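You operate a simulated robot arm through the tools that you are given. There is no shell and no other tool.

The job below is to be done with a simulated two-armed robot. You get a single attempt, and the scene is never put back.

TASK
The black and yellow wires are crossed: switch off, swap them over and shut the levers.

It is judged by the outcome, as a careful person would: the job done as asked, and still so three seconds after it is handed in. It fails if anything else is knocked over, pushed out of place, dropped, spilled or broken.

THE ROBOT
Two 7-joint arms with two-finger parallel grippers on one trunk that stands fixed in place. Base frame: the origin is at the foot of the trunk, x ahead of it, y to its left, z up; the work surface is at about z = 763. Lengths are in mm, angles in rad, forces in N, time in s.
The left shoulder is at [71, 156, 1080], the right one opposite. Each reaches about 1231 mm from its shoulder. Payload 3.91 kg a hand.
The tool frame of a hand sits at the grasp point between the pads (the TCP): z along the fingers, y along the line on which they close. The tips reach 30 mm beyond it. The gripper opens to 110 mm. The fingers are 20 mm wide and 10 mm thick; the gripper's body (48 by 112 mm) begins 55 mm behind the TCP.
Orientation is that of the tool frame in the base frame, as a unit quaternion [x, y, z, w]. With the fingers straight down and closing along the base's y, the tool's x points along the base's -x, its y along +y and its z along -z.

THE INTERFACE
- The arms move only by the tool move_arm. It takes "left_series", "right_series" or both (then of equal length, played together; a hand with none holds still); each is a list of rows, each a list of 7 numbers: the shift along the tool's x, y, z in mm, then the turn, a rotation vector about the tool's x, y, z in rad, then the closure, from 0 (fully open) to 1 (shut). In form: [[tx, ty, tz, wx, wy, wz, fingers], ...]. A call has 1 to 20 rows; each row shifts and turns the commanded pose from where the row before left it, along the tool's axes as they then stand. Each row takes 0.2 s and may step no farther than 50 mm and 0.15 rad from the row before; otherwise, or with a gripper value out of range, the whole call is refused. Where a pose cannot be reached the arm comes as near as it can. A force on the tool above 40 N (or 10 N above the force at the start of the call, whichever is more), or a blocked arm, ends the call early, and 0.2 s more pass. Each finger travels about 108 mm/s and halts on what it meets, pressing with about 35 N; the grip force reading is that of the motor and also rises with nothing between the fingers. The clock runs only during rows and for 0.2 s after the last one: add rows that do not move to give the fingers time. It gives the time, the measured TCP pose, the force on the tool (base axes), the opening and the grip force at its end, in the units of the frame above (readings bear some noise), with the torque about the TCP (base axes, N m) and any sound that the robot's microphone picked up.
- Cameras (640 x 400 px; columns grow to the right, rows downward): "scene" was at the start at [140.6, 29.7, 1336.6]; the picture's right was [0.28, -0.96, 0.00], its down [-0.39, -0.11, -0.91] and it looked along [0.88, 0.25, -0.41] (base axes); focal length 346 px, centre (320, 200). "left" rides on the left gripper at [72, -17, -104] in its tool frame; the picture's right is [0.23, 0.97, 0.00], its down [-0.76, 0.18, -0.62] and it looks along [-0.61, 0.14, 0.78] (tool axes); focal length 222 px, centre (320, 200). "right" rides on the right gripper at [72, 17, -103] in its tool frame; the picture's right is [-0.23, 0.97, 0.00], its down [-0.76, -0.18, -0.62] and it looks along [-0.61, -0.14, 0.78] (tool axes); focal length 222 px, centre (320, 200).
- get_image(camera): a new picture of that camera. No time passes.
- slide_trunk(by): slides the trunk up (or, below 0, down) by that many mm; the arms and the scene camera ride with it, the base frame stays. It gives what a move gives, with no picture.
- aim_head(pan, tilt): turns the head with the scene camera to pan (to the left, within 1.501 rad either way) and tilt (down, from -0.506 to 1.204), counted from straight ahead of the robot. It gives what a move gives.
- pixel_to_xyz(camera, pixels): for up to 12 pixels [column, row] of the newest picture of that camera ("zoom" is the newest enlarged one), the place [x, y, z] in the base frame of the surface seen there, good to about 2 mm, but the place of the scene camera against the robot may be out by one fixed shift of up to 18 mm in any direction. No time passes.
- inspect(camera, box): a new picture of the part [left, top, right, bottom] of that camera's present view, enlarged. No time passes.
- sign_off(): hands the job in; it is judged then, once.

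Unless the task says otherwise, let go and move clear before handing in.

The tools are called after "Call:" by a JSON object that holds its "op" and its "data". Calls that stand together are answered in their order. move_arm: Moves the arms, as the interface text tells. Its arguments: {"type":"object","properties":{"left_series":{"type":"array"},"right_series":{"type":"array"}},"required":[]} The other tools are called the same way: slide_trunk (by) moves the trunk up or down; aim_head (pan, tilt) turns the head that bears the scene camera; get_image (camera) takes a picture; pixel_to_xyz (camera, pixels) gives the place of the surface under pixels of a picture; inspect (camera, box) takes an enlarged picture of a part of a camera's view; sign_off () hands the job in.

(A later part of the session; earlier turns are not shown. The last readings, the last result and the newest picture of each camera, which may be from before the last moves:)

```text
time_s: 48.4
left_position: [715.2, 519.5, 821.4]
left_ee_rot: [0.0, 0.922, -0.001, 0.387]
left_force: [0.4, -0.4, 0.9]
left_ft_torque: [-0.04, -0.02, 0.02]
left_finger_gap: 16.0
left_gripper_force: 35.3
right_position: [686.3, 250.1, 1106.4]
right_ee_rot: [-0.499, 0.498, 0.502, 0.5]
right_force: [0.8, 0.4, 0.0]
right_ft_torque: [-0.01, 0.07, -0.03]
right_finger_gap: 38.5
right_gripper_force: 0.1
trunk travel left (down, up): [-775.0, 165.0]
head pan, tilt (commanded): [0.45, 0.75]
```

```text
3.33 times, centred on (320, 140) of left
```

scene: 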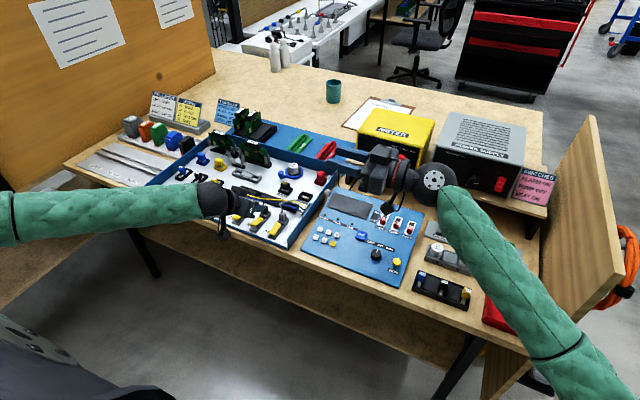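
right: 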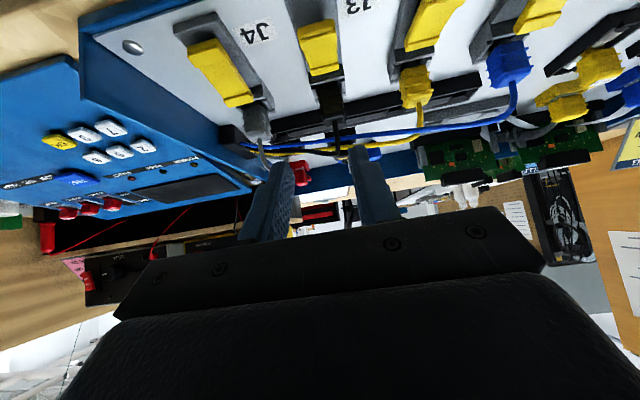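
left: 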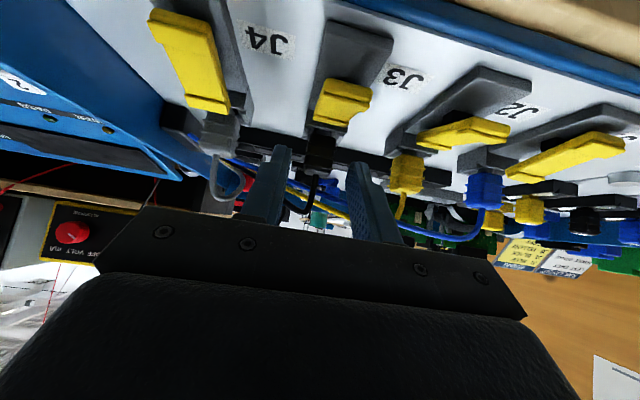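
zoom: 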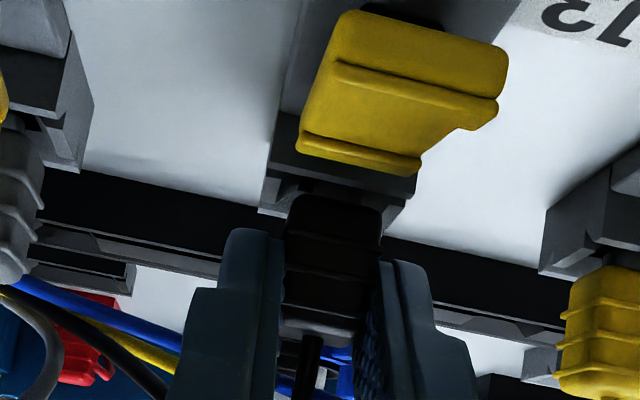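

The gripper holds the black plug firmly with a gap of 16.0 mm and hardly any side force. I'll pull it straight up in small steps.

Call:
{"op": "move_arm", "data": {"left_series": [[-2.14, 0, -2.1, 0, 0, 0, 1], [-2.14, 0, -2.1, 0, 0, 0, 1], [-2.86, 0, -2.8, 0, 0, 0, 1], [-2.86, 0, -2.8, 0, 0, 0, 1], [-3.57, 0, -3.5, 0, 0, 0, 1], [-3.57, 0, -3.5, 0, 0, 0, 1], [0, 0, 0, 0, 0, 0, 1]]}}

Call:
{"op": "get_image", "data": {"camera": "left"}}

Call:
{"op": "inspect", "data": {"camera": "scene", "box": [200, 170, 320, 250]}}

```text
time_s: 50.0
left_position: [713.9, 516.6, 845.5]
left_ee_rot: [-0.001, 0.922, 0.001, 0.386]
left_force: [-0.3, -0.4, -0.6]
left_ft_torque: [0.03, -0.01, 0.01]
left_finger_gap: 15.9
left_gripper_force: 34.7
right_position: [686.7, 251.6, 1106.5]
right_ee_rot: [-0.5, 0.498, 0.502, 0.5]
right_force: [0.5, 0.0, 0.7]
right_ft_torque: [0.03, -0.01, 0.03]
right_finger_gap: 38.5
right_gripper_force: 0.0
trunk travel left (down, up): [-775.0, 165.0]
head pan, tilt (commanded): [0.45, 0.75]
```

```text
taken
```

left: 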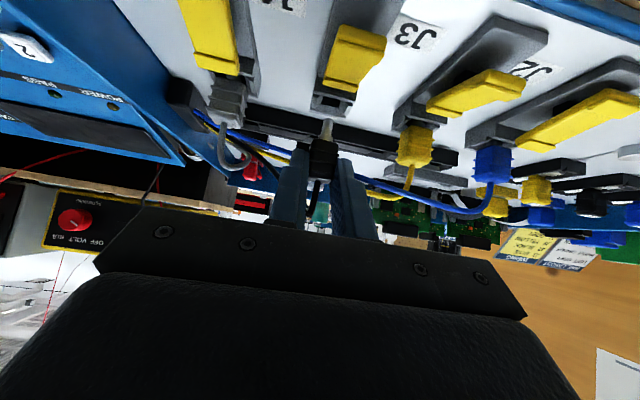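

```text
5.00 times, centred on (260, 210) of scene
```

zoom: 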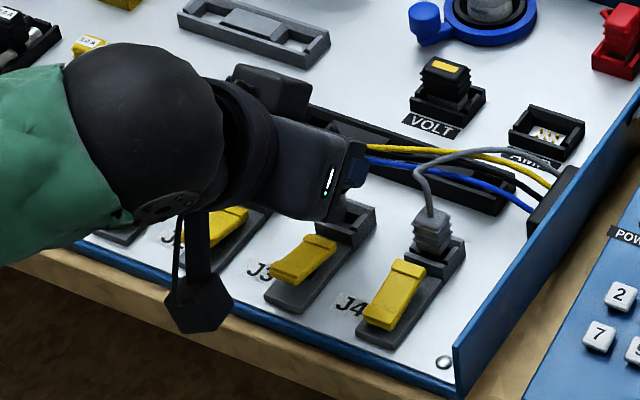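

The plug is out: in the left view the J3 socket at (330,103) is empty, and the plug shows a pale blade below it at (327,130). I'll zoom in to see how it sits in the grip, how long the blade is, and where the wires are.

Call:
{"op": "inspect", "data": {"camera": "left", "box": [200, 70, 440, 220]}}

Call:
{"op": "pixel_to_xyz", "data": {"camera": "left", "pixels": [[327, 122], [327, 132], [325, 145], [322, 158], [318, 172], [330, 100], [316, 185], [325, 138], [315, 150], [335, 150], [355, 100], [345, 40]]}}

```text
2.67 times, centred on (320, 145) of left
```

zoom: 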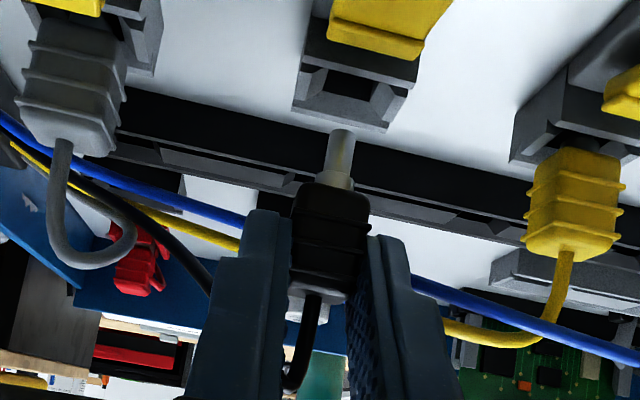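

```text
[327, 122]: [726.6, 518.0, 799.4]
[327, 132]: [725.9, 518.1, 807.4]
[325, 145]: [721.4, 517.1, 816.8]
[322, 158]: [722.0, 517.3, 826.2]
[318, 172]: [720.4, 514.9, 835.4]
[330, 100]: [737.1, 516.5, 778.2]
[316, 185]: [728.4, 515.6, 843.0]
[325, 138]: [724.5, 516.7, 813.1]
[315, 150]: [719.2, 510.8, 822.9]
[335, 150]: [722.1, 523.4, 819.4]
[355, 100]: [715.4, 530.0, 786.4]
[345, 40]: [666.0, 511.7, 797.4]
```

I can see the plug clearly: body z≈812-836, and a round ferrule about 8 mm wide and 15 mm long beneath it. I'll lift it another 50 mm and carry it right to the handover place near [700,400,905], watching the force.

Call:
{"op": "move_arm", "data": {"left_series": [[-17.85, 0, -17.5, 0, 0, 0, 1], [-17.85, 0, -17.5, 0, 0, 0, 1], [0, -29.5, -11, 0, 0, 0, 1], [0, -29.5, -11, 0, 0, 0, 1], [0, -29.5, -11, 0, 0, 0, 1], [0, -29.5, -11, 0, 0, 0, 1], [0, 0, 0, 0, 0, 0, 1], [0, 0, 0, 0, 0, 0, 1]]}}

Call:
{"op": "get_image", "data": {"camera": "left"}}

Call:
{"op": "inspect", "data": {"camera": "scene", "box": [180, 140, 370, 260]}}

```text
time_s: 51.8
left_position: [682.7, 401.6, 929.5]
left_ee_rot: [0.0, 0.922, -0.001, 0.387]
left_force: [0.6, -0.4, 0.4]
left_ft_torque: [0.01, -0.01, 0.0]
left_finger_gap: 15.9
left_gripper_force: 35.0
right_position: [685.9, 250.9, 1106.0]
right_ee_rot: [-0.5, 0.498, 0.503, 0.5]
right_force: [0.3, 0.5, 0.4]
right_ft_torque: [0.0, -0.03, -0.01]
right_finger_gap: 38.5
right_gripper_force: 0.0
trunk travel left (down, up): [-775.0, 165.0]
head pan, tilt (commanded): [0.45, 0.75]
```

```text
taken
```

left: 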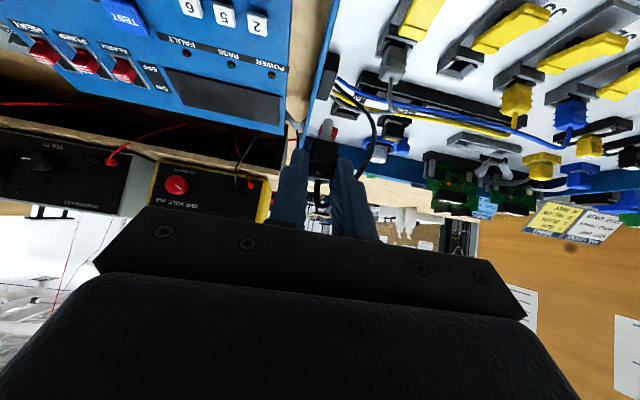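

```text
3.33 times, centred on (275, 200) of scene
```

zoom: 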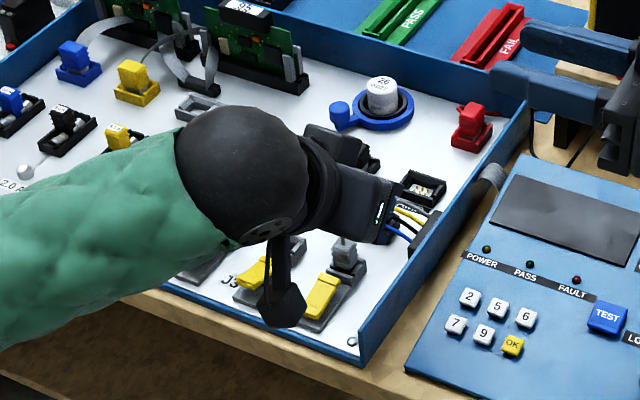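

The plug is held at TCP [682.7,401.6,929.5] with its wire slack, since forces are under 1 N. I'll measure its exact place in the left view before bringing the right hand to it.

Call:
{"op": "inspect", "data": {"camera": "left", "box": [260, 100, 400, 220]}}

Call:
{"op": "pixel_to_xyz", "data": {"camera": "zoom", "pixels": [[330, 130], [305, 170], [285, 200], [305, 200], [325, 200], [300, 250], [260, 180], [380, 220], [310, 100], [345, 210], [270, 250], [330, 160]]}}

```text
3.33 times, centred on (330, 160) of left
```

zoom: 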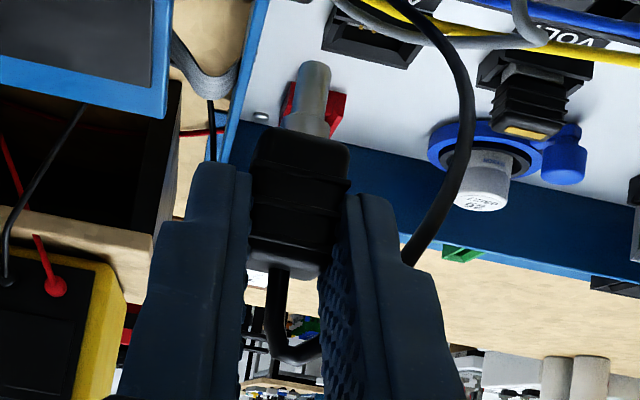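

```text
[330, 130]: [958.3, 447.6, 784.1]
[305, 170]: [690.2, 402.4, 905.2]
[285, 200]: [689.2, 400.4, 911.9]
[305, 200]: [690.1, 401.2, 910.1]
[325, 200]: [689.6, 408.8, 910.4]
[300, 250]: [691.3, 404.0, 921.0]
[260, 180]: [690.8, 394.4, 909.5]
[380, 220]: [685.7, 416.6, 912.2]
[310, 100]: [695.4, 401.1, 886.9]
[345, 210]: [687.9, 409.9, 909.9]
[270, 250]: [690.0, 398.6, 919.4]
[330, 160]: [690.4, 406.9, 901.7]
```

The plug now spans x≈690-707, y≈394-410 and z≈897-921. The right hand's camera would hang low over the control panel there, so I'll raise the plug 45 mm first and then bring the right hand down to stand off to its right.

Call:
{"op": "move_arm", "data": {"left_series": [[-21.3, 0, -10.4, 0, 0, 0, 1], [-21.3, 0, -10.4, 0, 0, 0, 1], [0, 0, 0, 0, 0, 0, 1], [0, 0, 0, 0, 0, 0, 1]], "right_series": [[30, -5, 0, 0, 0, 0, 0.65], [40, -5, 0, 0, 0, 0, 0.65], [0, 0, 0, 0, 0, 0, 0.65], [0, 0, 0, 0, 0, 0, 0.65]]}}

Call:
{"op": "inspect", "data": {"camera": "left", "box": [260, 100, 400, 220]}}

Call:
{"op": "pixel_to_xyz", "data": {"camera": "zoom", "pixels": [[305, 170], [285, 200], [305, 200], [325, 200], [300, 250], [260, 180], [310, 100], [345, 210], [270, 250], [330, 160]]}}

Call:
{"op": "get_image", "data": {"camera": "scene"}}

```text
time_s: 52.8
left_position: [698.1, 400.1, 974.1]
left_ee_rot: [0.0, 0.922, -0.001, 0.387]
left_force: [0.3, -0.2, -0.5]
left_ft_torque: [-0.01, -0.03, 0.0]
left_finger_gap: 15.8
left_gripper_force: 34.8
right_position: [696.3, 251.0, 1035.4]
right_ee_rot: [-0.5, 0.498, 0.502, 0.5]
right_force: [0.2, -0.8, 0.6]
right_ft_torque: [-0.01, -0.01, -0.02]
right_finger_gap: 38.5
right_gripper_force: 0.1
trunk travel left (down, up): [-775.0, 165.0]
head pan, tilt (commanded): [0.45, 0.75]
```

```text
3.33 times, centred on (330, 160) of left
```

zoom: 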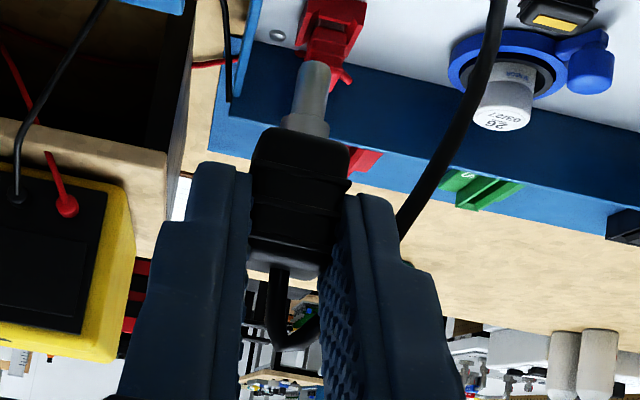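

```text
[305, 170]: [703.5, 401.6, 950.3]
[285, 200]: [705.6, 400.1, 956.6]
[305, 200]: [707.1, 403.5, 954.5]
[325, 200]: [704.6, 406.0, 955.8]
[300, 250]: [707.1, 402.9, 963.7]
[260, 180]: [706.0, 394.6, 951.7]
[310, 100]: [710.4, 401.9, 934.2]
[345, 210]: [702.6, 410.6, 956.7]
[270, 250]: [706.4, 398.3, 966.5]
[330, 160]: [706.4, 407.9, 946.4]
```

```text
taken
```

scene: 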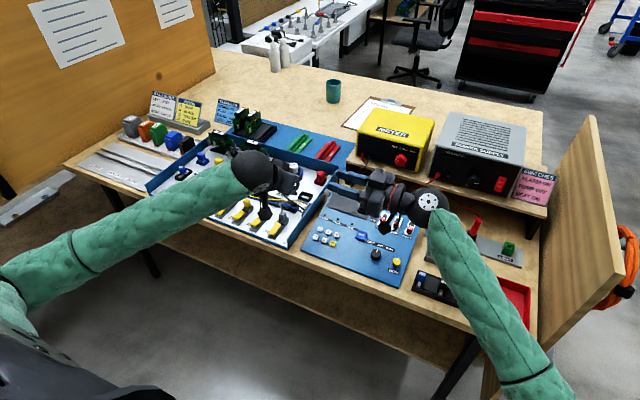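

The plug hangs steady with its centre at about [714,402,954] and bottom at z≈941. I'll lower the right hand to a stand-off 83 mm to its right, level with the lower part of the plug.

Call:
{"op": "move_arm", "data": {"right_series": [[32.1, -5.9, 15, 0, 0, 0, 0.65], [32.1, -5.9, 15, 0, 0, 0, 0.65], [32.1, -5.9, 15, 0, 0, 0, 0.65], [0, 0, 0, 0, 0, 0, 0.65], [0, 0, 0, 0, 0, 0, 0.65]]}}

Call:
{"op": "get_image", "data": {"camera": "right"}}

Call:
{"op": "get_image", "data": {"camera": "left"}}

Call:
{"op": "inspect", "data": {"camera": "scene", "box": [220, 130, 440, 270]}}

```text
time_s: 54.0
left_position: [697.6, 401.6, 974.4]
left_ee_rot: [0.0, 0.922, -0.001, 0.387]
left_force: [-0.6, 0.3, -0.3]
left_ft_torque: [0.01, 0.01, -0.02]
left_finger_gap: 16.0
left_gripper_force: 35.0
right_position: [714.6, 299.3, 940.0]
right_ee_rot: [-0.5, 0.499, 0.502, 0.5]
right_force: [0.7, 0.4, 0.0]
right_ft_torque: [-0.02, 0.02, -0.03]
right_finger_gap: 38.7
right_gripper_force: 0.1
trunk travel left (down, up): [-775.0, 165.0]
head pan, tilt (commanded): [0.45, 0.75]
```

```text
taken
```

right: 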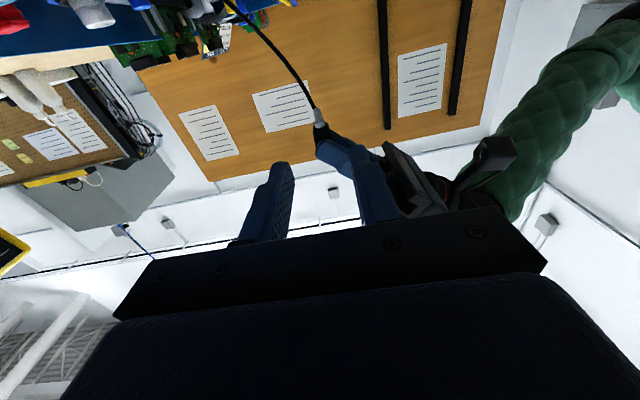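

```text
taken
```

left: 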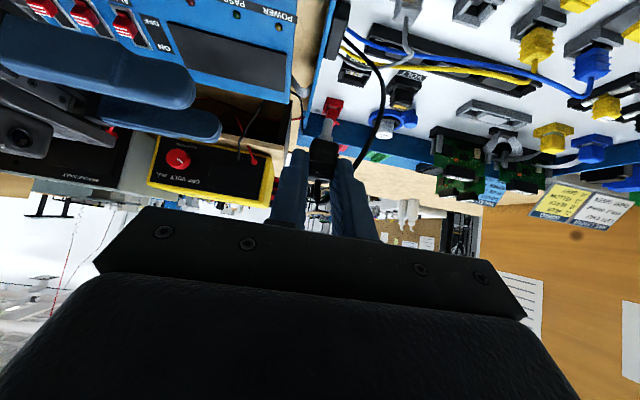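

```text
2.86 times, centred on (330, 200) of scene
```

zoom: 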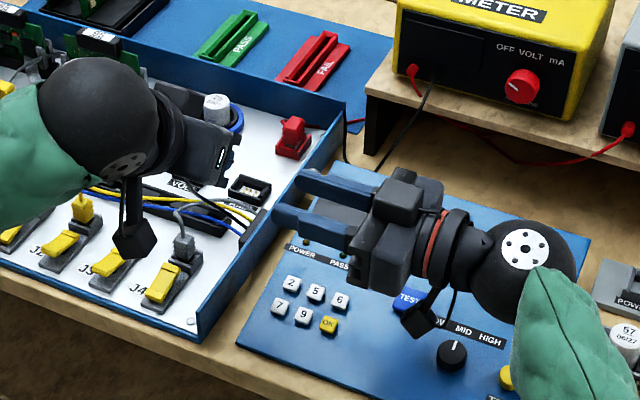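

The right hand stands off at [714.6,299.3,940], its fingers level with the plug's lower part. I'll check the plug's ferrule and body in the right camera to confirm alignment.

Call:
{"op": "inspect", "data": {"camera": "right", "box": [240, 80, 420, 220]}}

Call:
{"op": "pixel_to_xyz", "data": {"camera": "right", "pixels": [[319, 116], [320, 122], [322, 130], [326, 140], [332, 150], [345, 150], [360, 165], [340, 175], [285, 175], [365, 200], [320, 127], [330, 160]]}}

Call:
{"op": "inspect", "data": {"camera": "left", "box": [100, 60, 400, 220]}}

```text
2.86 times, centred on (330, 150) of right
```

zoom: 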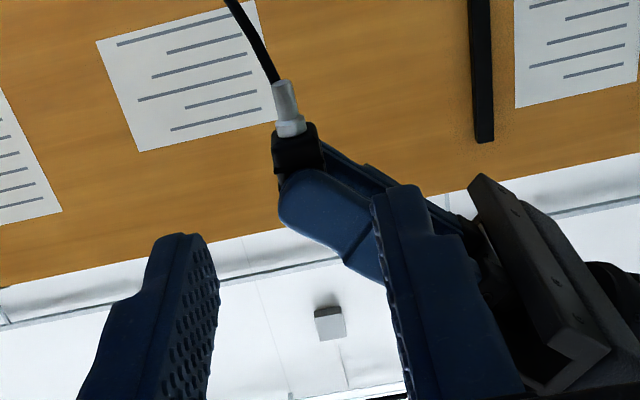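

```text
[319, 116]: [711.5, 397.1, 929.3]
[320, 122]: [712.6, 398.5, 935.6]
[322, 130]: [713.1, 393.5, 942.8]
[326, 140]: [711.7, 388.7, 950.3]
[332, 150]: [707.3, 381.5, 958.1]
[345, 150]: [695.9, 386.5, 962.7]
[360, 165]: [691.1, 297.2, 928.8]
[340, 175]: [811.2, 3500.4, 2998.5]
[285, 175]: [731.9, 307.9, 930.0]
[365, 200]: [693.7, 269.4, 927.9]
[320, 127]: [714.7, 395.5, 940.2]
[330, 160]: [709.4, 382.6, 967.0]
```

```text
2.13 times, centred on (250, 140) of left
```

zoom: 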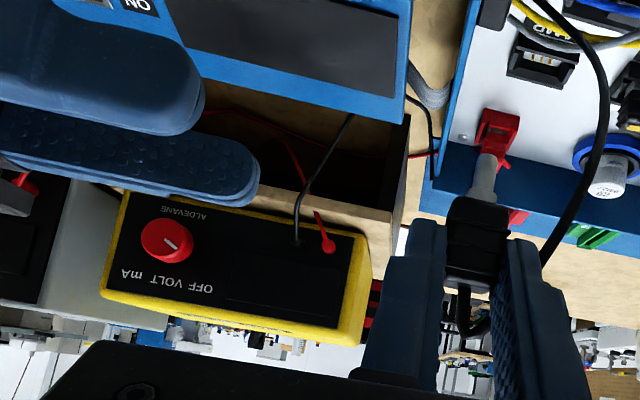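

From below, the right camera shows the ferrule at x≈713, y≈401, with about 9 mm of bare plug (z 941-950) under the left fingers; the right fingers (z 930-950) will fit there. I'll nudge x and advance 70 mm.

Call:
{"op": "move_arm", "data": {"right_series": [[0, 1, 25, 0, 0, 0, 0.65], [0, 0, 25, 0, 0, 0, 0.65], [0, 0, 20, 0, 0, 0, 0.65], [0, 0, 0, 0, 0, 0, 0.65], [0, 0, 0, 0, 0, 0, 0.65]]}}

Call:
{"op": "inspect", "data": {"camera": "right", "box": [220, 60, 420, 220]}}

Call:
{"op": "inspect", "data": {"camera": "left", "box": [220, 80, 420, 220]}}

```text
time_s: 55.2
left_position: [697.5, 401.5, 974.4]
left_ee_rot: [-0.001, 0.922, 0.0, 0.387]
left_force: [0.2, 0.0, -1.0]
left_ft_torque: [0.05, -0.02, 0.01]
left_finger_gap: 15.7
left_gripper_force: 34.9
right_position: [713.0, 368.1, 940.4]
right_ee_rot: [-0.498, 0.498, 0.502, 0.501]
right_force: [-0.4, 0.0, 0.4]
right_ft_torque: [-0.01, 0.01, 0.03]
right_finger_gap: 38.7
right_gripper_force: 0.0
trunk travel left (down, up): [-775.0, 165.0]
head pan, tilt (commanded): [0.45, 0.75]
```

```text
2.50 times, centred on (320, 140) of right
```

zoom: 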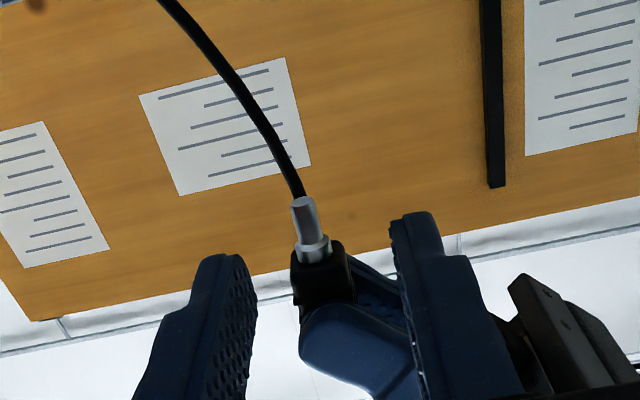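

```text
2.86 times, centred on (320, 150) of left
```

zoom: 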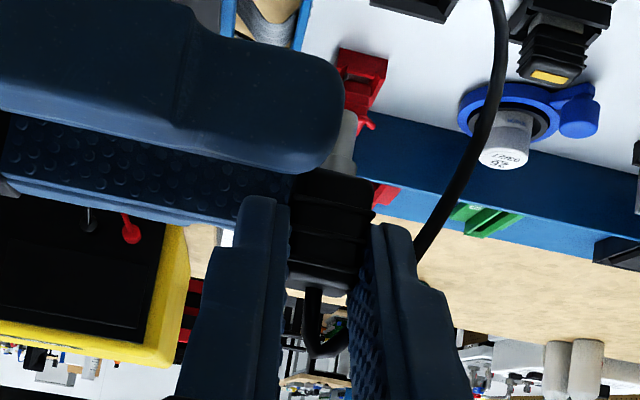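

Both views show the plug centred between the right fingers (inner faces at zoom columns 255 and 392, plug at about 322). I'll advance another 9 mm and close gently.

Call:
{"op": "move_arm", "data": {"right_series": [[0, 0, 9, 0, 0, 0, 0.65], [0, 0, 0, 0, 0, 0, 0.7], [0, 0, 0, 0, 0, 0, 0.76], [0, 0, 0, 0, 0, 0, 0.82], [0, 0, 0, 0, 0, 0, 0.86], [0, 0, 0, 0, 0, 0, 1], [0, 0, 0, 0, 0, 0, 1]]}}

Call:
{"op": "inspect", "data": {"camera": "right", "box": [220, 60, 420, 220]}}

Call:
{"op": "inspect", "data": {"camera": "left", "box": [220, 80, 420, 220]}}

```text
time_s: 56.8
left_position: [698.1, 400.6, 974.0]
left_ee_rot: [-0.002, 0.922, 0.001, 0.386]
left_force: [-6.2, -1.3, 1.6]
left_ft_torque: [-0.01, 0.16, 0.04]
left_finger_gap: 16.0
left_gripper_force: 35.0
right_position: [713.8, 376.0, 940.1]
right_ee_rot: [-0.499, 0.499, 0.502, 0.5]
right_force: [6.4, 1.5, -1.7]
right_ft_torque: [-0.03, 0.05, -0.22]
right_finger_gap: 14.0
right_gripper_force: 34.9
trunk travel left (down, up): [-775.0, 165.0]
head pan, tilt (commanded): [0.45, 0.75]
```

```text
2.50 times, centred on (320, 140) of right
```

zoom: 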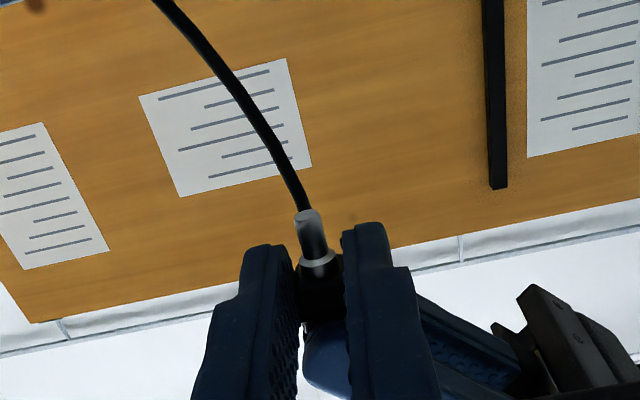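

```text
2.86 times, centred on (320, 150) of left
```

zoom: 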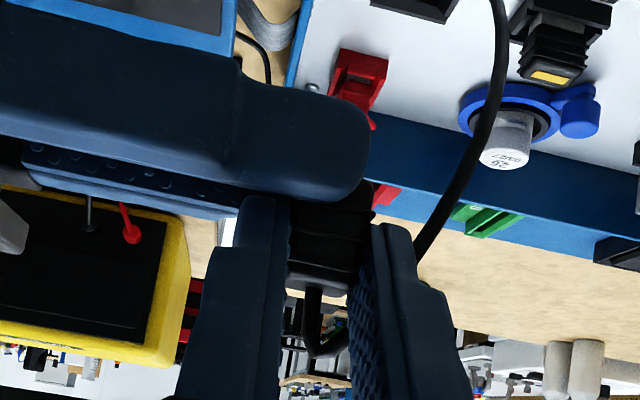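

The right hand has the plug with a gap of 14.0 mm and both grips are firm; the 6 N squeeze in x is only slight misalignment. I'll open the left fingers a little and check that the right hand holds it alone before backing off.

Call:
{"op": "move_arm", "data": {"left_series": [[0, 0, 0, 0, 0, 0, 0.8], [0, 0, 0, 0, 0, 0, 0.72], [0, 0, 0, 0, 0, 0, 0.72]], "right_series": [[0, 0, 0, 0, 0, 0, 1], [0, 0, 0, 0, 0, 0, 1], [0, 0, 0, 0, 0, 0, 1]]}}

Call:
{"op": "inspect", "data": {"camera": "left", "box": [220, 80, 420, 220]}}

Call:
{"op": "inspect", "data": {"camera": "right", "box": [220, 60, 420, 220]}}

```text
time_s: 57.6
left_position: [697.7, 401.6, 974.6]
left_ee_rot: [0.0, 0.922, -0.001, 0.386]
left_force: [0.1, -0.2, -0.1]
left_ft_torque: [-0.01, 0.0, 0.0]
left_finger_gap: 31.0
left_gripper_force: 0.1
right_position: [714.7, 376.5, 939.8]
right_ee_rot: [-0.499, 0.498, 0.502, 0.5]
right_force: [0.2, 0.0, -0.2]
right_ft_torque: [-0.01, 0.0, 0.0]
right_finger_gap: 14.3
right_gripper_force: 35.3
trunk travel left (down, up): [-775.0, 165.0]
head pan, tilt (commanded): [0.45, 0.75]
```

```text
2.86 times, centred on (320, 150) of left
```

zoom: 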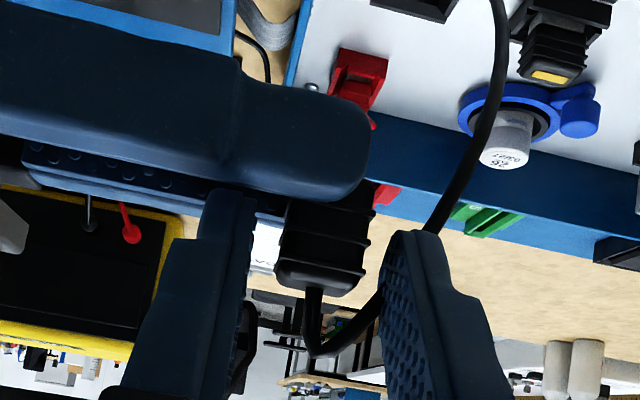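

```text
2.50 times, centred on (320, 140) of right
```

zoom: 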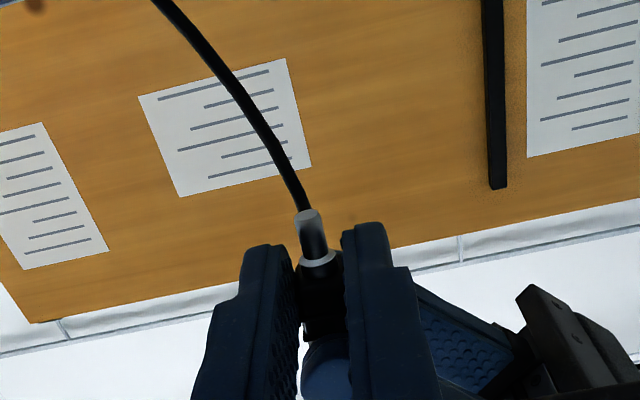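

The right hand holds the black plug steadily on its own, with forces near zero. I'll back the left hand out along its finger axis and carry it over to the pre-grasp at J2's yellow plug.

Call:
{"op": "move_arm", "data": {"left_series": [[0, 0, -30, 0, 0, 0, 0.72], [0, 0, -30, 0, 0, 0, 0.65], [0, 0, -20, 0, 0, 0, 0.65], [15.6, 30, 23.4, 0, 0, 0, 0.65], [15.6, 30, 23.4, 0, 0, 0, 0.65], [15.6, 30, 23.4, 0, 0, 0, 0.65], [15.6, 30, 23.4, 0, 0, 0, 0.65], [15.6, 30, 23.4, 0, 0, 0, 0.65], [15.6, 30, 23.4, 0, 0, 0, 0.65], [0, 0, 0, 0, 0, 0, 0.65], [0, 0, 0, 0, 0, 0, 0.65]]}}

Call:
{"op": "get_image", "data": {"camera": "left"}}

Call:
{"op": "inspect", "data": {"camera": "left", "box": [240, 60, 420, 200]}}

Call:
{"op": "get_image", "data": {"camera": "scene"}}

```text
time_s: 60.0
left_position: [674.9, 578.8, 865.8]
left_ee_rot: [-0.001, 0.922, 0.0, 0.387]
left_force: [-0.2, 0.4, -0.6]
left_ft_torque: [0.01, 0.0, -0.04]
left_finger_gap: 38.7
left_gripper_force: 0.0
right_position: [714.3, 376.7, 940.4]
right_ee_rot: [-0.5, 0.498, 0.502, 0.5]
right_force: [0.3, -1.0, 0.5]
right_ft_torque: [-0.01, 0.01, 0.0]
right_finger_gap: 14.1
right_gripper_force: 34.8
trunk travel left (down, up): [-775.0, 165.0]
head pan, tilt (commanded): [0.45, 0.75]
```

```text
taken
```

left: 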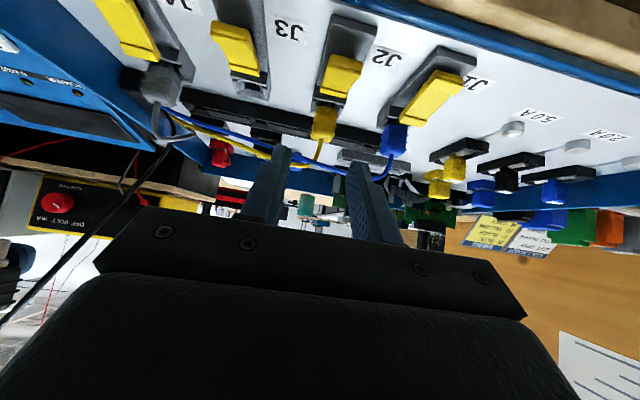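

```text
2.86 times, centred on (330, 130) of left
```

zoom: 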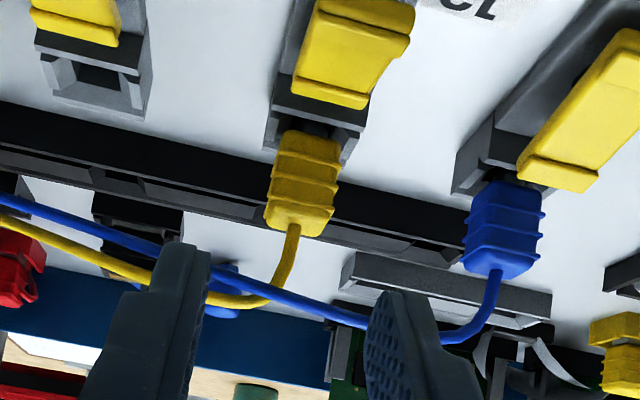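

```text
taken
```

scene: 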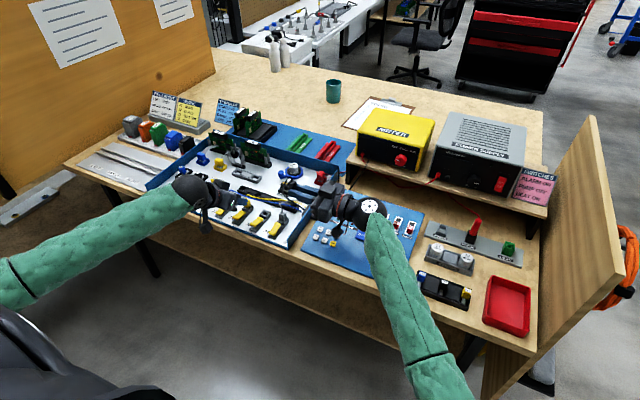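

The yellow plug is at zoom (302,185), with J3's empty socket at (100,80). I'll measure the plug's sides and the fingertips.

Call:
{"op": "pixel_to_xyz", "data": {"camera": "zoom", "pixels": [[280, 170], [305, 170], [330, 170], [275, 200], [302, 200], [328, 200], [300, 225], [300, 145], [295, 240], [270, 295], [330, 310], [100, 75]]}}

Call:
{"op": "pixel_to_xyz", "data": {"camera": "zoom", "pixels": [[205, 260], [175, 250], [372, 310], [400, 300], [200, 240], [440, 330], [60, 95], [140, 95], [75, 80], [125, 90], [270, 140], [345, 140]]}}

```text
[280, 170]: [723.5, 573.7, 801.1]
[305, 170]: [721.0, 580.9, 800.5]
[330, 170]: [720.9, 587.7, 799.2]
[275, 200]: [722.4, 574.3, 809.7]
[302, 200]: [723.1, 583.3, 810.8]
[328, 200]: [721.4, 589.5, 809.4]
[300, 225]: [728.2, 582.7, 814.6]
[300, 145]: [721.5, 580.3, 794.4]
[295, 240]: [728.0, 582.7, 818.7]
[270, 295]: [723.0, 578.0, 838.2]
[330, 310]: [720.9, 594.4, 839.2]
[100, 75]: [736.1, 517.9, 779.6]
```

```text
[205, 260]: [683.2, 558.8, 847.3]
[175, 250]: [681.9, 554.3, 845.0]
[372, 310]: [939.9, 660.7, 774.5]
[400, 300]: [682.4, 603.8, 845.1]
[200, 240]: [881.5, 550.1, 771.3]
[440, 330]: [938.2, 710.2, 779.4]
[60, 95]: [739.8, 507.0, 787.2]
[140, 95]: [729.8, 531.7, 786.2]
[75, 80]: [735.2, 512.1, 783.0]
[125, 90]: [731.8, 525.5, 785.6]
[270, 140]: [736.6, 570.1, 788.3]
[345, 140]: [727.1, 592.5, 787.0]
```

The yellow plug is centred at y≈582 with its front face at x≈722, and the blue wire near it is at z≈839, above the finger path. I'll correct y by 3.5 mm and slide in most of the way, then recheck.

Call:
{"op": "move_arm", "data": {"left_series": [[3.7, 3.5, 0, 0, 0, 0, 0.65], [0, 0, 15, 0, 0, 0, 0.65], [0, 0, 15, 0, 0, 0, 0.65], [0, 0, 15, 0, 0, 0, 0.65], [0, 0, 8, 0, 0, 0, 0.65], [0, 0, 0, 0, 0, 0, 0.65], [0, 0, 0, 0, 0, 0, 0.65]]}}

Call:
{"op": "inspect", "data": {"camera": "left", "box": [240, 80, 400, 200]}}

Call:
{"op": "pixel_to_xyz", "data": {"camera": "zoom", "pixels": [[285, 230], [322, 230], [360, 230], [280, 260], [320, 260], [360, 260], [222, 250], [412, 310], [430, 300], [205, 250]]}}

```text
time_s: 61.6
left_position: [709.9, 583.9, 824.5]
left_ee_rot: [-0.001, 0.922, -0.001, 0.387]
left_force: [-0.3, 0.2, 0.2]
left_ft_torque: [-0.01, -0.03, 0.01]
left_finger_gap: 38.8
left_gripper_force: 0.1
right_position: [713.5, 376.2, 939.2]
right_ee_rot: [-0.499, 0.498, 0.502, 0.501]
right_force: [0.0, -1.2, -1.1]
right_ft_torque: [0.04, -0.01, -0.03]
right_finger_gap: 13.9
right_gripper_force: 35.4
trunk travel left (down, up): [-775.0, 165.0]
head pan, tilt (commanded): [0.45, 0.75]
```

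```text
3.33 times, centred on (320, 140) of left
```

zoom: 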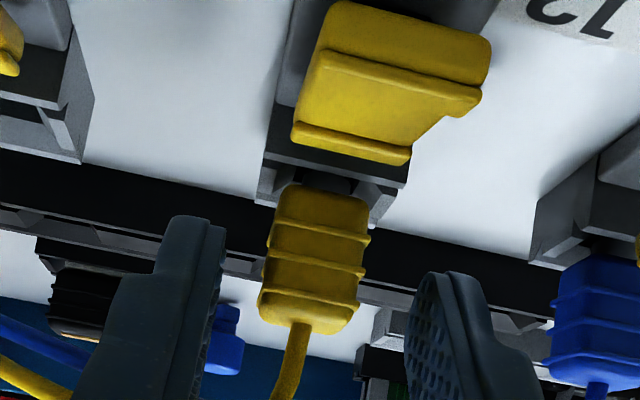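

```text
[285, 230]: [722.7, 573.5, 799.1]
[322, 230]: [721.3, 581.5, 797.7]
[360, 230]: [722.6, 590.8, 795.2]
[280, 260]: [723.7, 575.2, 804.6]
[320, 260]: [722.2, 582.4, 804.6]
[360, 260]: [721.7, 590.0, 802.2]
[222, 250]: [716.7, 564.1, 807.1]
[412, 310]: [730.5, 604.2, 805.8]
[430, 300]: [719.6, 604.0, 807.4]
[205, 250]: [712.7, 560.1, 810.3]
```

The finger gap is centred at y≈584 and the plug at ≈582.2, so I'll shift 1.8 mm right, go 6 mm deeper and close on the yellow plug.

Call:
{"op": "move_arm", "data": {"left_series": [[0, -1.8, 0, 0, 0, 0, 0.65], [-1.3, 0, 6, 0, 0, 0, 0.65], [0, 0, 0, 0, 0, 0, 0.7], [0, 0, 0, 0, 0, 0, 0.78], [0, 0, 0, 0, 0, 0, 0.85], [0, 0, 0, 0, 0, 0, 1], [0, 0, 0, 0, 0, 0, 1]]}}

Call:
{"op": "inspect", "data": {"camera": "left", "box": [240, 80, 400, 200]}}

```text
time_s: 63.2
left_position: [716.2, 582.7, 820.5]
left_ee_rot: [0.0, 0.922, -0.001, 0.387]
left_force: [0.5, 0.2, 0.3]
left_ft_torque: [-0.04, 0.0, 0.01]
left_finger_gap: 16.0
left_gripper_force: 34.4
right_position: [712.4, 376.8, 940.6]
right_ee_rot: [-0.5, 0.498, 0.503, 0.5]
right_force: [0.6, -0.9, 1.0]
right_ft_torque: [0.0, 0.01, 0.02]
right_finger_gap: 13.9
right_gripper_force: 35.1
trunk travel left (down, up): [-775.0, 165.0]
head pan, tilt (commanded): [0.45, 0.75]
```

```text
3.33 times, centred on (320, 140) of left
```

zoom: 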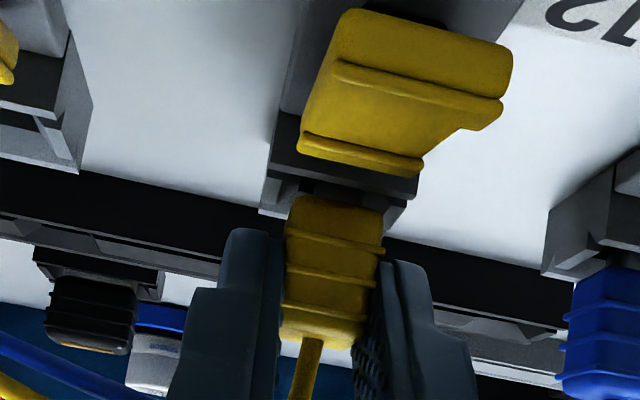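

The yellow plug is gripped with a gap of 16.0 mm at TCP [716.2,582.7,820.5], which gives me its seated height. I'll pull it straight up about 25 mm in small steps.

Call:
{"op": "move_arm", "data": {"left_series": [[-2.14, 0, -2.1, 0, 0, 0, 1], [-2.14, 0, -2.1, 0, 0, 0, 1], [-2.86, 0, -2.8, 0, 0, 0, 1], [-2.86, 0, -2.8, 0, 0, 0, 1], [-3.57, 0, -3.5, 0, 0, 0, 1], [-3.57, 0, -3.5, 0, 0, 0, 1], [0, 0, 0, 0, 0, 0, 1]]}}

Call:
{"op": "inspect", "data": {"camera": "left", "box": [200, 70, 440, 220]}}

Call:
{"op": "inspect", "data": {"camera": "scene", "box": [180, 150, 340, 250]}}

```text
time_s: 64.8
left_position: [715.0, 583.7, 843.7]
left_ee_rot: [-0.001, 0.922, 0.0, 0.387]
left_force: [0.1, -0.2, -0.2]
left_ft_torque: [-0.01, -0.04, 0.01]
left_finger_gap: 16.0
left_gripper_force: 35.2
right_position: [714.9, 376.2, 940.2]
right_ee_rot: [-0.499, 0.498, 0.503, 0.501]
right_force: [-0.4, 0.3, -0.2]
right_ft_torque: [0.03, 0.0, -0.02]
right_finger_gap: 14.0
right_gripper_force: 34.7
trunk travel left (down, up): [-775.0, 165.0]
head pan, tilt (commanded): [0.45, 0.75]
```

```text
2.67 times, centred on (320, 145) of left
```

zoom: 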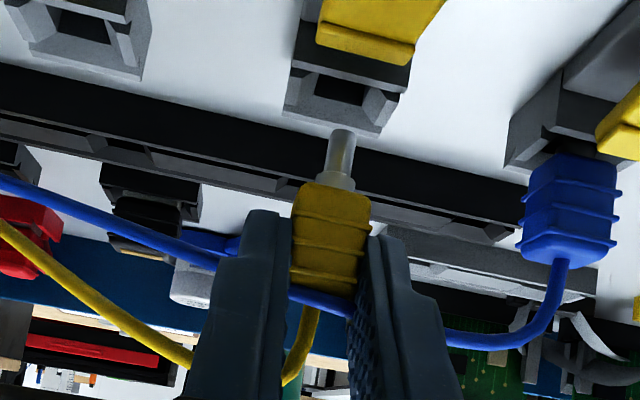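

```text
4.00 times, centred on (260, 200) of scene
```

zoom: 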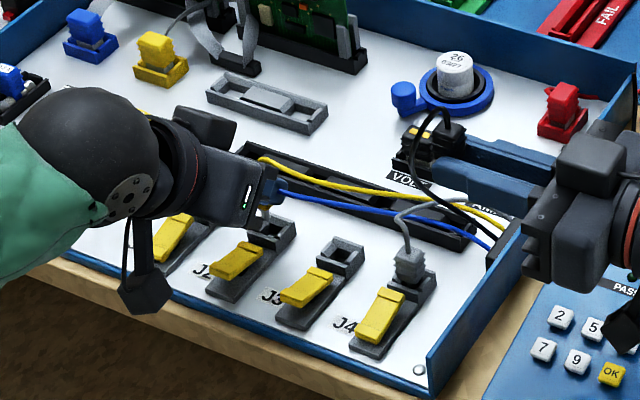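

The yellow plug is out with its ferrule visible at zoom (340,160), and no force shows. I'll raise it 6 mm more and move 63.5 mm right over the empty J3 socket.

Call:
{"op": "move_arm", "data": {"left_series": [[-4.3, 0, -4.2, 0, 0, 0, 1], [0, -21.2, 0, 0, 0, 0, 1], [0, -21.2, 0, 0, 0, 0, 1], [0, -21.1, 0, 0, 0, 0, 1], [0, 0, 0, 0, 0, 0, 1], [0, 0, 0, 0, 0, 0, 1]]}}

Call:
{"op": "inspect", "data": {"camera": "left", "box": [200, 70, 440, 220]}}

Call:
{"op": "pixel_to_xyz", "data": {"camera": "zoom", "pixels": [[340, 145], [340, 165], [332, 175], [348, 175], [330, 210], [330, 240], [300, 230], [360, 230], [345, 85], [315, 75], [380, 85], [340, 155]]}}

```text
time_s: 66.2
left_position: [716.8, 519.0, 851.3]
left_ee_rot: [-0.001, 0.922, 0.0, 0.386]
left_force: [0.0, 0.7, -0.2]
left_ft_torque: [-0.03, 0.03, -0.03]
left_finger_gap: 15.9
left_gripper_force: 34.9
right_position: [713.6, 375.5, 940.5]
right_ee_rot: [-0.499, 0.498, 0.503, 0.5]
right_force: [0.4, 0.7, 0.3]
right_ft_torque: [-0.01, -0.01, -0.03]
right_finger_gap: 13.9
right_gripper_force: 35.0
trunk travel left (down, up): [-775.0, 165.0]
head pan, tilt (commanded): [0.45, 0.75]
```

```text
2.67 times, centred on (320, 145) of left
```

zoom: 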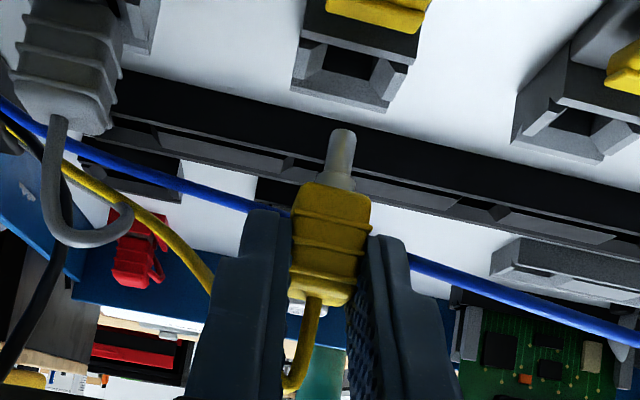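

```text
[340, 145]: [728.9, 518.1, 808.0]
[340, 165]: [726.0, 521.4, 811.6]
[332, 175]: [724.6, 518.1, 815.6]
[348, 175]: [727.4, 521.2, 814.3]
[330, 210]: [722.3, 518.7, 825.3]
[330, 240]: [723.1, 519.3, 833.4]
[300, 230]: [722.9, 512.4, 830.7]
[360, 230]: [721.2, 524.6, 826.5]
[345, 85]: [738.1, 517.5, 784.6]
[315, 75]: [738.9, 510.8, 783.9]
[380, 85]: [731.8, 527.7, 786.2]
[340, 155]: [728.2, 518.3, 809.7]
```

The yellow ferrule (y≈519) is lined up with the J3 socket centre (y≈518.5), and the plug's front at x≈722.3 matches the seated position. I'll lower it in small steps toward the seated height of z≈820.5.

Call:
{"op": "move_arm", "data": {"left_series": [[7.5, -0.3, 6.6, 0, 0, 0, 1], [5.7, 0, 5.6, 0, 0, 0, 1], [2.14, 0, 2.1, 0, 0, 0, 1], [2.14, 0, 2.1, 0, 0, 0, 1], [2.14, 0, 2.1, 0, 0, 0, 1], [0, 0, 0, 0, 0, 0, 1]]}}

Call:
{"op": "inspect", "data": {"camera": "left", "box": [200, 70, 440, 220]}}

```text
time_s: 67.6
left_position: [714.2, 517.1, 823.1]
left_ee_rot: [0.0, 0.922, -0.001, 0.387]
left_force: [0.5, -0.1, -0.2]
left_ft_torque: [0.03, 0.0, 0.03]
left_finger_gap: 15.9
left_gripper_force: 35.5
right_position: [713.4, 376.9, 940.3]
right_ee_rot: [-0.5, 0.498, 0.503, 0.5]
right_force: [-0.2, 0.1, -0.3]
right_ft_torque: [0.0, -0.02, -0.03]
right_finger_gap: 14.1
right_gripper_force: 34.6
trunk travel left (down, up): [-775.0, 165.0]
head pan, tilt (commanded): [0.45, 0.75]
```

```text
2.67 times, centred on (320, 145) of left
```

zoom: 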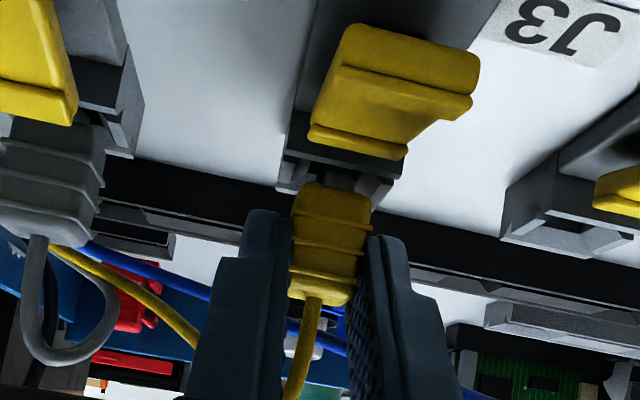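

The ferrule is in the J3 socket: z is 823.1, only about 2.6 mm above seated, with no resistance. I'll finish the push with a small x/y correction and a slight downward press.

Call:
{"op": "move_arm", "data": {"left_series": [[0.4, 1.5, 1.8, 0, 0, 0, 1], [0.9, 0, 1.4, 0, 0, 0, 1], [0.7, 0, 0.7, 0, 0, 0, 1], [0.7, 0, 0.7, 0, 0, 0, 1], [0, 0, 0, 0, 0, 0, 1]]}}

Call:
{"op": "inspect", "data": {"camera": "left", "box": [200, 70, 440, 220]}}

Call:
{"op": "pixel_to_xyz", "data": {"camera": "zoom", "pixels": [[330, 210], [330, 240], [330, 270], [330, 195], [325, 285], [300, 230], [360, 230]]}}

```text
time_s: 68.8
left_position: [716.7, 519.8, 820.3]
left_ee_rot: [0.0, 0.922, 0.0, 0.388]
left_force: [1.6, -2.4, 17.4]
left_ft_torque: [-0.18, -0.34, -0.06]
left_finger_gap: 16.2
left_gripper_force: 35.1
right_position: [712.7, 375.2, 941.6]
right_ee_rot: [-0.499, 0.498, 0.502, 0.501]
right_force: [-0.5, -0.6, 0.1]
right_ft_torque: [0.0, -0.03, 0.01]
right_finger_gap: 13.9
right_gripper_force: 35.2
trunk travel left (down, up): [-775.0, 165.0]
head pan, tilt (commanded): [0.45, 0.75]
```

```text
2.67 times, centred on (320, 145) of left
```

zoom: 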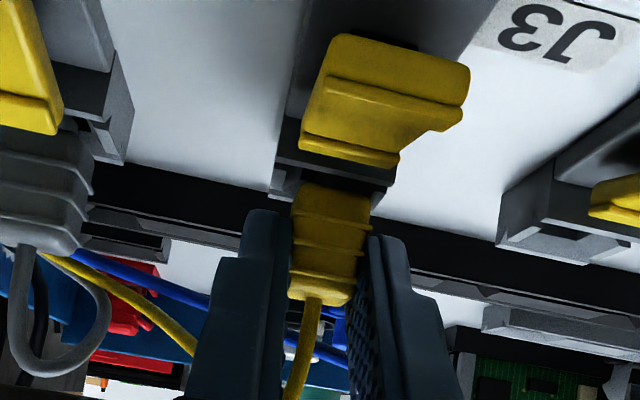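

```text
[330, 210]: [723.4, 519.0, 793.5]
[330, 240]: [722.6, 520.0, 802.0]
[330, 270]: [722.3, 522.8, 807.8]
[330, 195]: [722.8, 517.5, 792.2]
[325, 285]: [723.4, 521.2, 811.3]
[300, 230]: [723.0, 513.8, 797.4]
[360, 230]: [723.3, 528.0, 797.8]
```

The yellow plug is seated in J3, with z=820.3 and 17 N upward reaction at the stop. I'll open the fingers, back out along their axis and look.

Call:
{"op": "move_arm", "data": {"left_series": [[-0.7, 0, -0.7, 0, 0, 0, 0.85], [0, 0, 0, 0, 0, 0, 0.75], [0, 0, 0, 0, 0, 0, 0.65], [0, 0, -15, 0, 0, 0, 0.65], [0, 0, -25, 0, 0, 0, 0.65], [0, 0, -25, 0, 0, 0, 0.65], [0, 0, 0, 0, 0, 0, 0.65]]}}

Call:
{"op": "inspect", "data": {"camera": "left", "box": [220, 60, 420, 200]}}

Call:
{"op": "pixel_to_xyz", "data": {"camera": "zoom", "pixels": [[280, 120], [300, 130], [320, 130], [275, 150], [295, 155], [315, 155], [290, 185], [300, 100], [410, 100], [330, 60]]}}

Call:
{"op": "inspect", "data": {"camera": "scene", "box": [180, 150, 340, 250]}}

```text
time_s: 70.4
left_position: [670.6, 520.8, 862.1]
left_ee_rot: [-0.001, 0.922, -0.001, 0.387]
left_force: [0.6, 0.1, 0.0]
left_ft_torque: [0.01, 0.0, -0.02]
left_finger_gap: 38.4
left_gripper_force: 0.0
right_position: [713.8, 375.8, 941.4]
right_ee_rot: [-0.499, 0.499, 0.502, 0.5]
right_force: [-0.2, 0.2, 0.4]
right_ft_torque: [-0.03, 0.02, 0.04]
right_finger_gap: 14.2
right_gripper_force: 34.8
trunk travel left (down, up): [-775.0, 165.0]
head pan, tilt (commanded): [0.45, 0.75]
```

```text
2.86 times, centred on (320, 130) of left
```

zoom: 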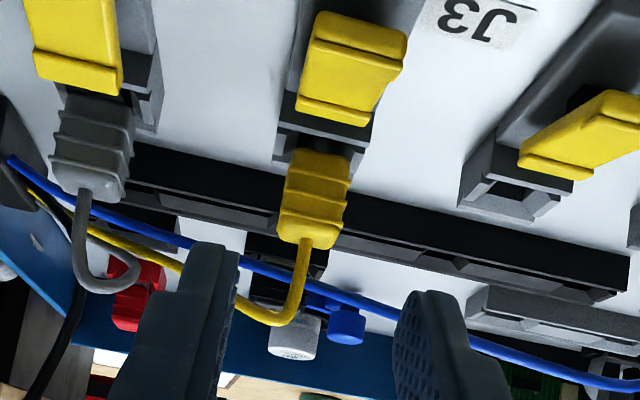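

```text
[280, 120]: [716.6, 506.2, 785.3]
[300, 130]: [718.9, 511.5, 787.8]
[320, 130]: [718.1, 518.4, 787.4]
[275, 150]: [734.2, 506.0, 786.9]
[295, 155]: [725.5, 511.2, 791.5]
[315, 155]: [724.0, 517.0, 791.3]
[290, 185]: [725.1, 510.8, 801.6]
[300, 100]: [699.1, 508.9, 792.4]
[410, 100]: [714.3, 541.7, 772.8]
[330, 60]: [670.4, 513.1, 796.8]
```

```text
4.00 times, centred on (260, 200) of scene
```

zoom: 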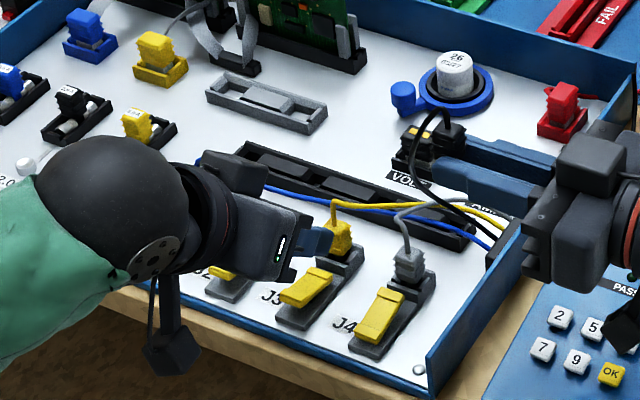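

The yellow plug now stands upright in J3, at zoom (313,200) in the left view and (338,235) in the scene. Next I'll take the left hand back to the stand-off in front of the black plug that the right hand is holding.

Call:
{"op": "move_arm", "data": {"left_series": [[0, 0, -20, 0, 0, 0, 0.65], [-19.9, -23.8, -24, 0, 0, 0, 0.65], [-19.9, -23.8, -24, 0, 0, 0, 0.65], [-19.9, -23.8, -24, 0, 0, 0, 0.65], [-19.9, -23.8, -24, 0, 0, 0, 0.65], [-19.9, -23.8, -24, 0, 0, 0, 0.65], [0, 0, 0, 0, 0, 0, 0.65], [0, 0, 0, 0, 0, 0, 0.65]]}}

Call:
{"op": "inspect", "data": {"camera": "left", "box": [220, 60, 420, 200]}}

Call:
{"op": "pixel_to_xyz", "data": {"camera": "left", "pixels": [[320, 120], [320, 130], [330, 130], [310, 130], [320, 140], [325, 110]]}}

```text
time_s: 72.2
left_position: [637.2, 402.9, 1035.2]
left_ee_rot: [-0.001, 0.922, 0.0, 0.387]
left_force: [0.9, -0.1, 0.7]
left_ft_torque: [0.01, -0.02, 0.03]
left_finger_gap: 38.4
left_gripper_force: 0.0
right_position: [713.7, 375.6, 939.6]
right_ee_rot: [-0.499, 0.498, 0.503, 0.5]
right_force: [-0.2, 0.2, -0.8]
right_ft_torque: [0.05, 0.01, 0.01]
right_finger_gap: 14.3
right_gripper_force: 35.1
trunk travel left (down, up): [-775.0, 165.0]
head pan, tilt (commanded): [0.45, 0.75]
```

```text
2.86 times, centred on (320, 130) of left
```

zoom: 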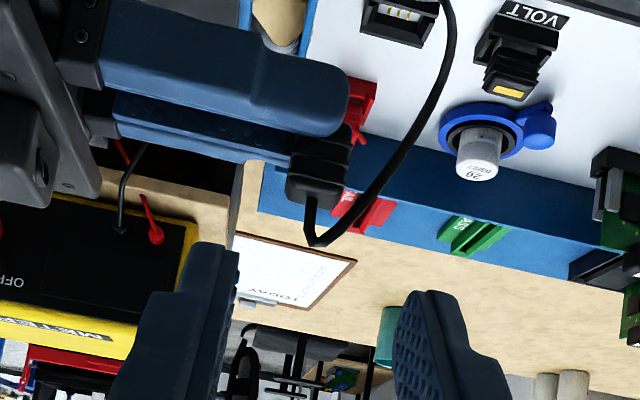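

```text
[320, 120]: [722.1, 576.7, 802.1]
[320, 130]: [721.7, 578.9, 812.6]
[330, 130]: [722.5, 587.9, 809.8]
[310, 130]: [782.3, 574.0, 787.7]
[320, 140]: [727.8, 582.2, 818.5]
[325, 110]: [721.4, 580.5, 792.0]
```

The black plug is visible in the right hand's fingers at zoom (318,175), its wire looping off to the side. I'll measure it in this zoomed view.

Call:
{"op": "pixel_to_xyz", "data": {"camera": "zoom", "pixels": [[295, 175], [318, 175], [340, 175], [318, 150], [315, 195], [310, 215], [312, 235], [360, 215], [290, 190], [342, 195], [225, 280], [400, 320]]}}

```text
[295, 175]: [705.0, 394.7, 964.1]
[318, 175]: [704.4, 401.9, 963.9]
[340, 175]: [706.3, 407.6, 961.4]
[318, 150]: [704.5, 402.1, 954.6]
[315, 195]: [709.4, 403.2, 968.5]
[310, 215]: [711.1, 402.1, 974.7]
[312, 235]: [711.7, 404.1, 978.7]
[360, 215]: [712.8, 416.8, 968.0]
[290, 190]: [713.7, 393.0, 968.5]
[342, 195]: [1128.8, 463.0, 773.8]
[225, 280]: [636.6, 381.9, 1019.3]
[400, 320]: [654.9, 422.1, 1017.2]
```

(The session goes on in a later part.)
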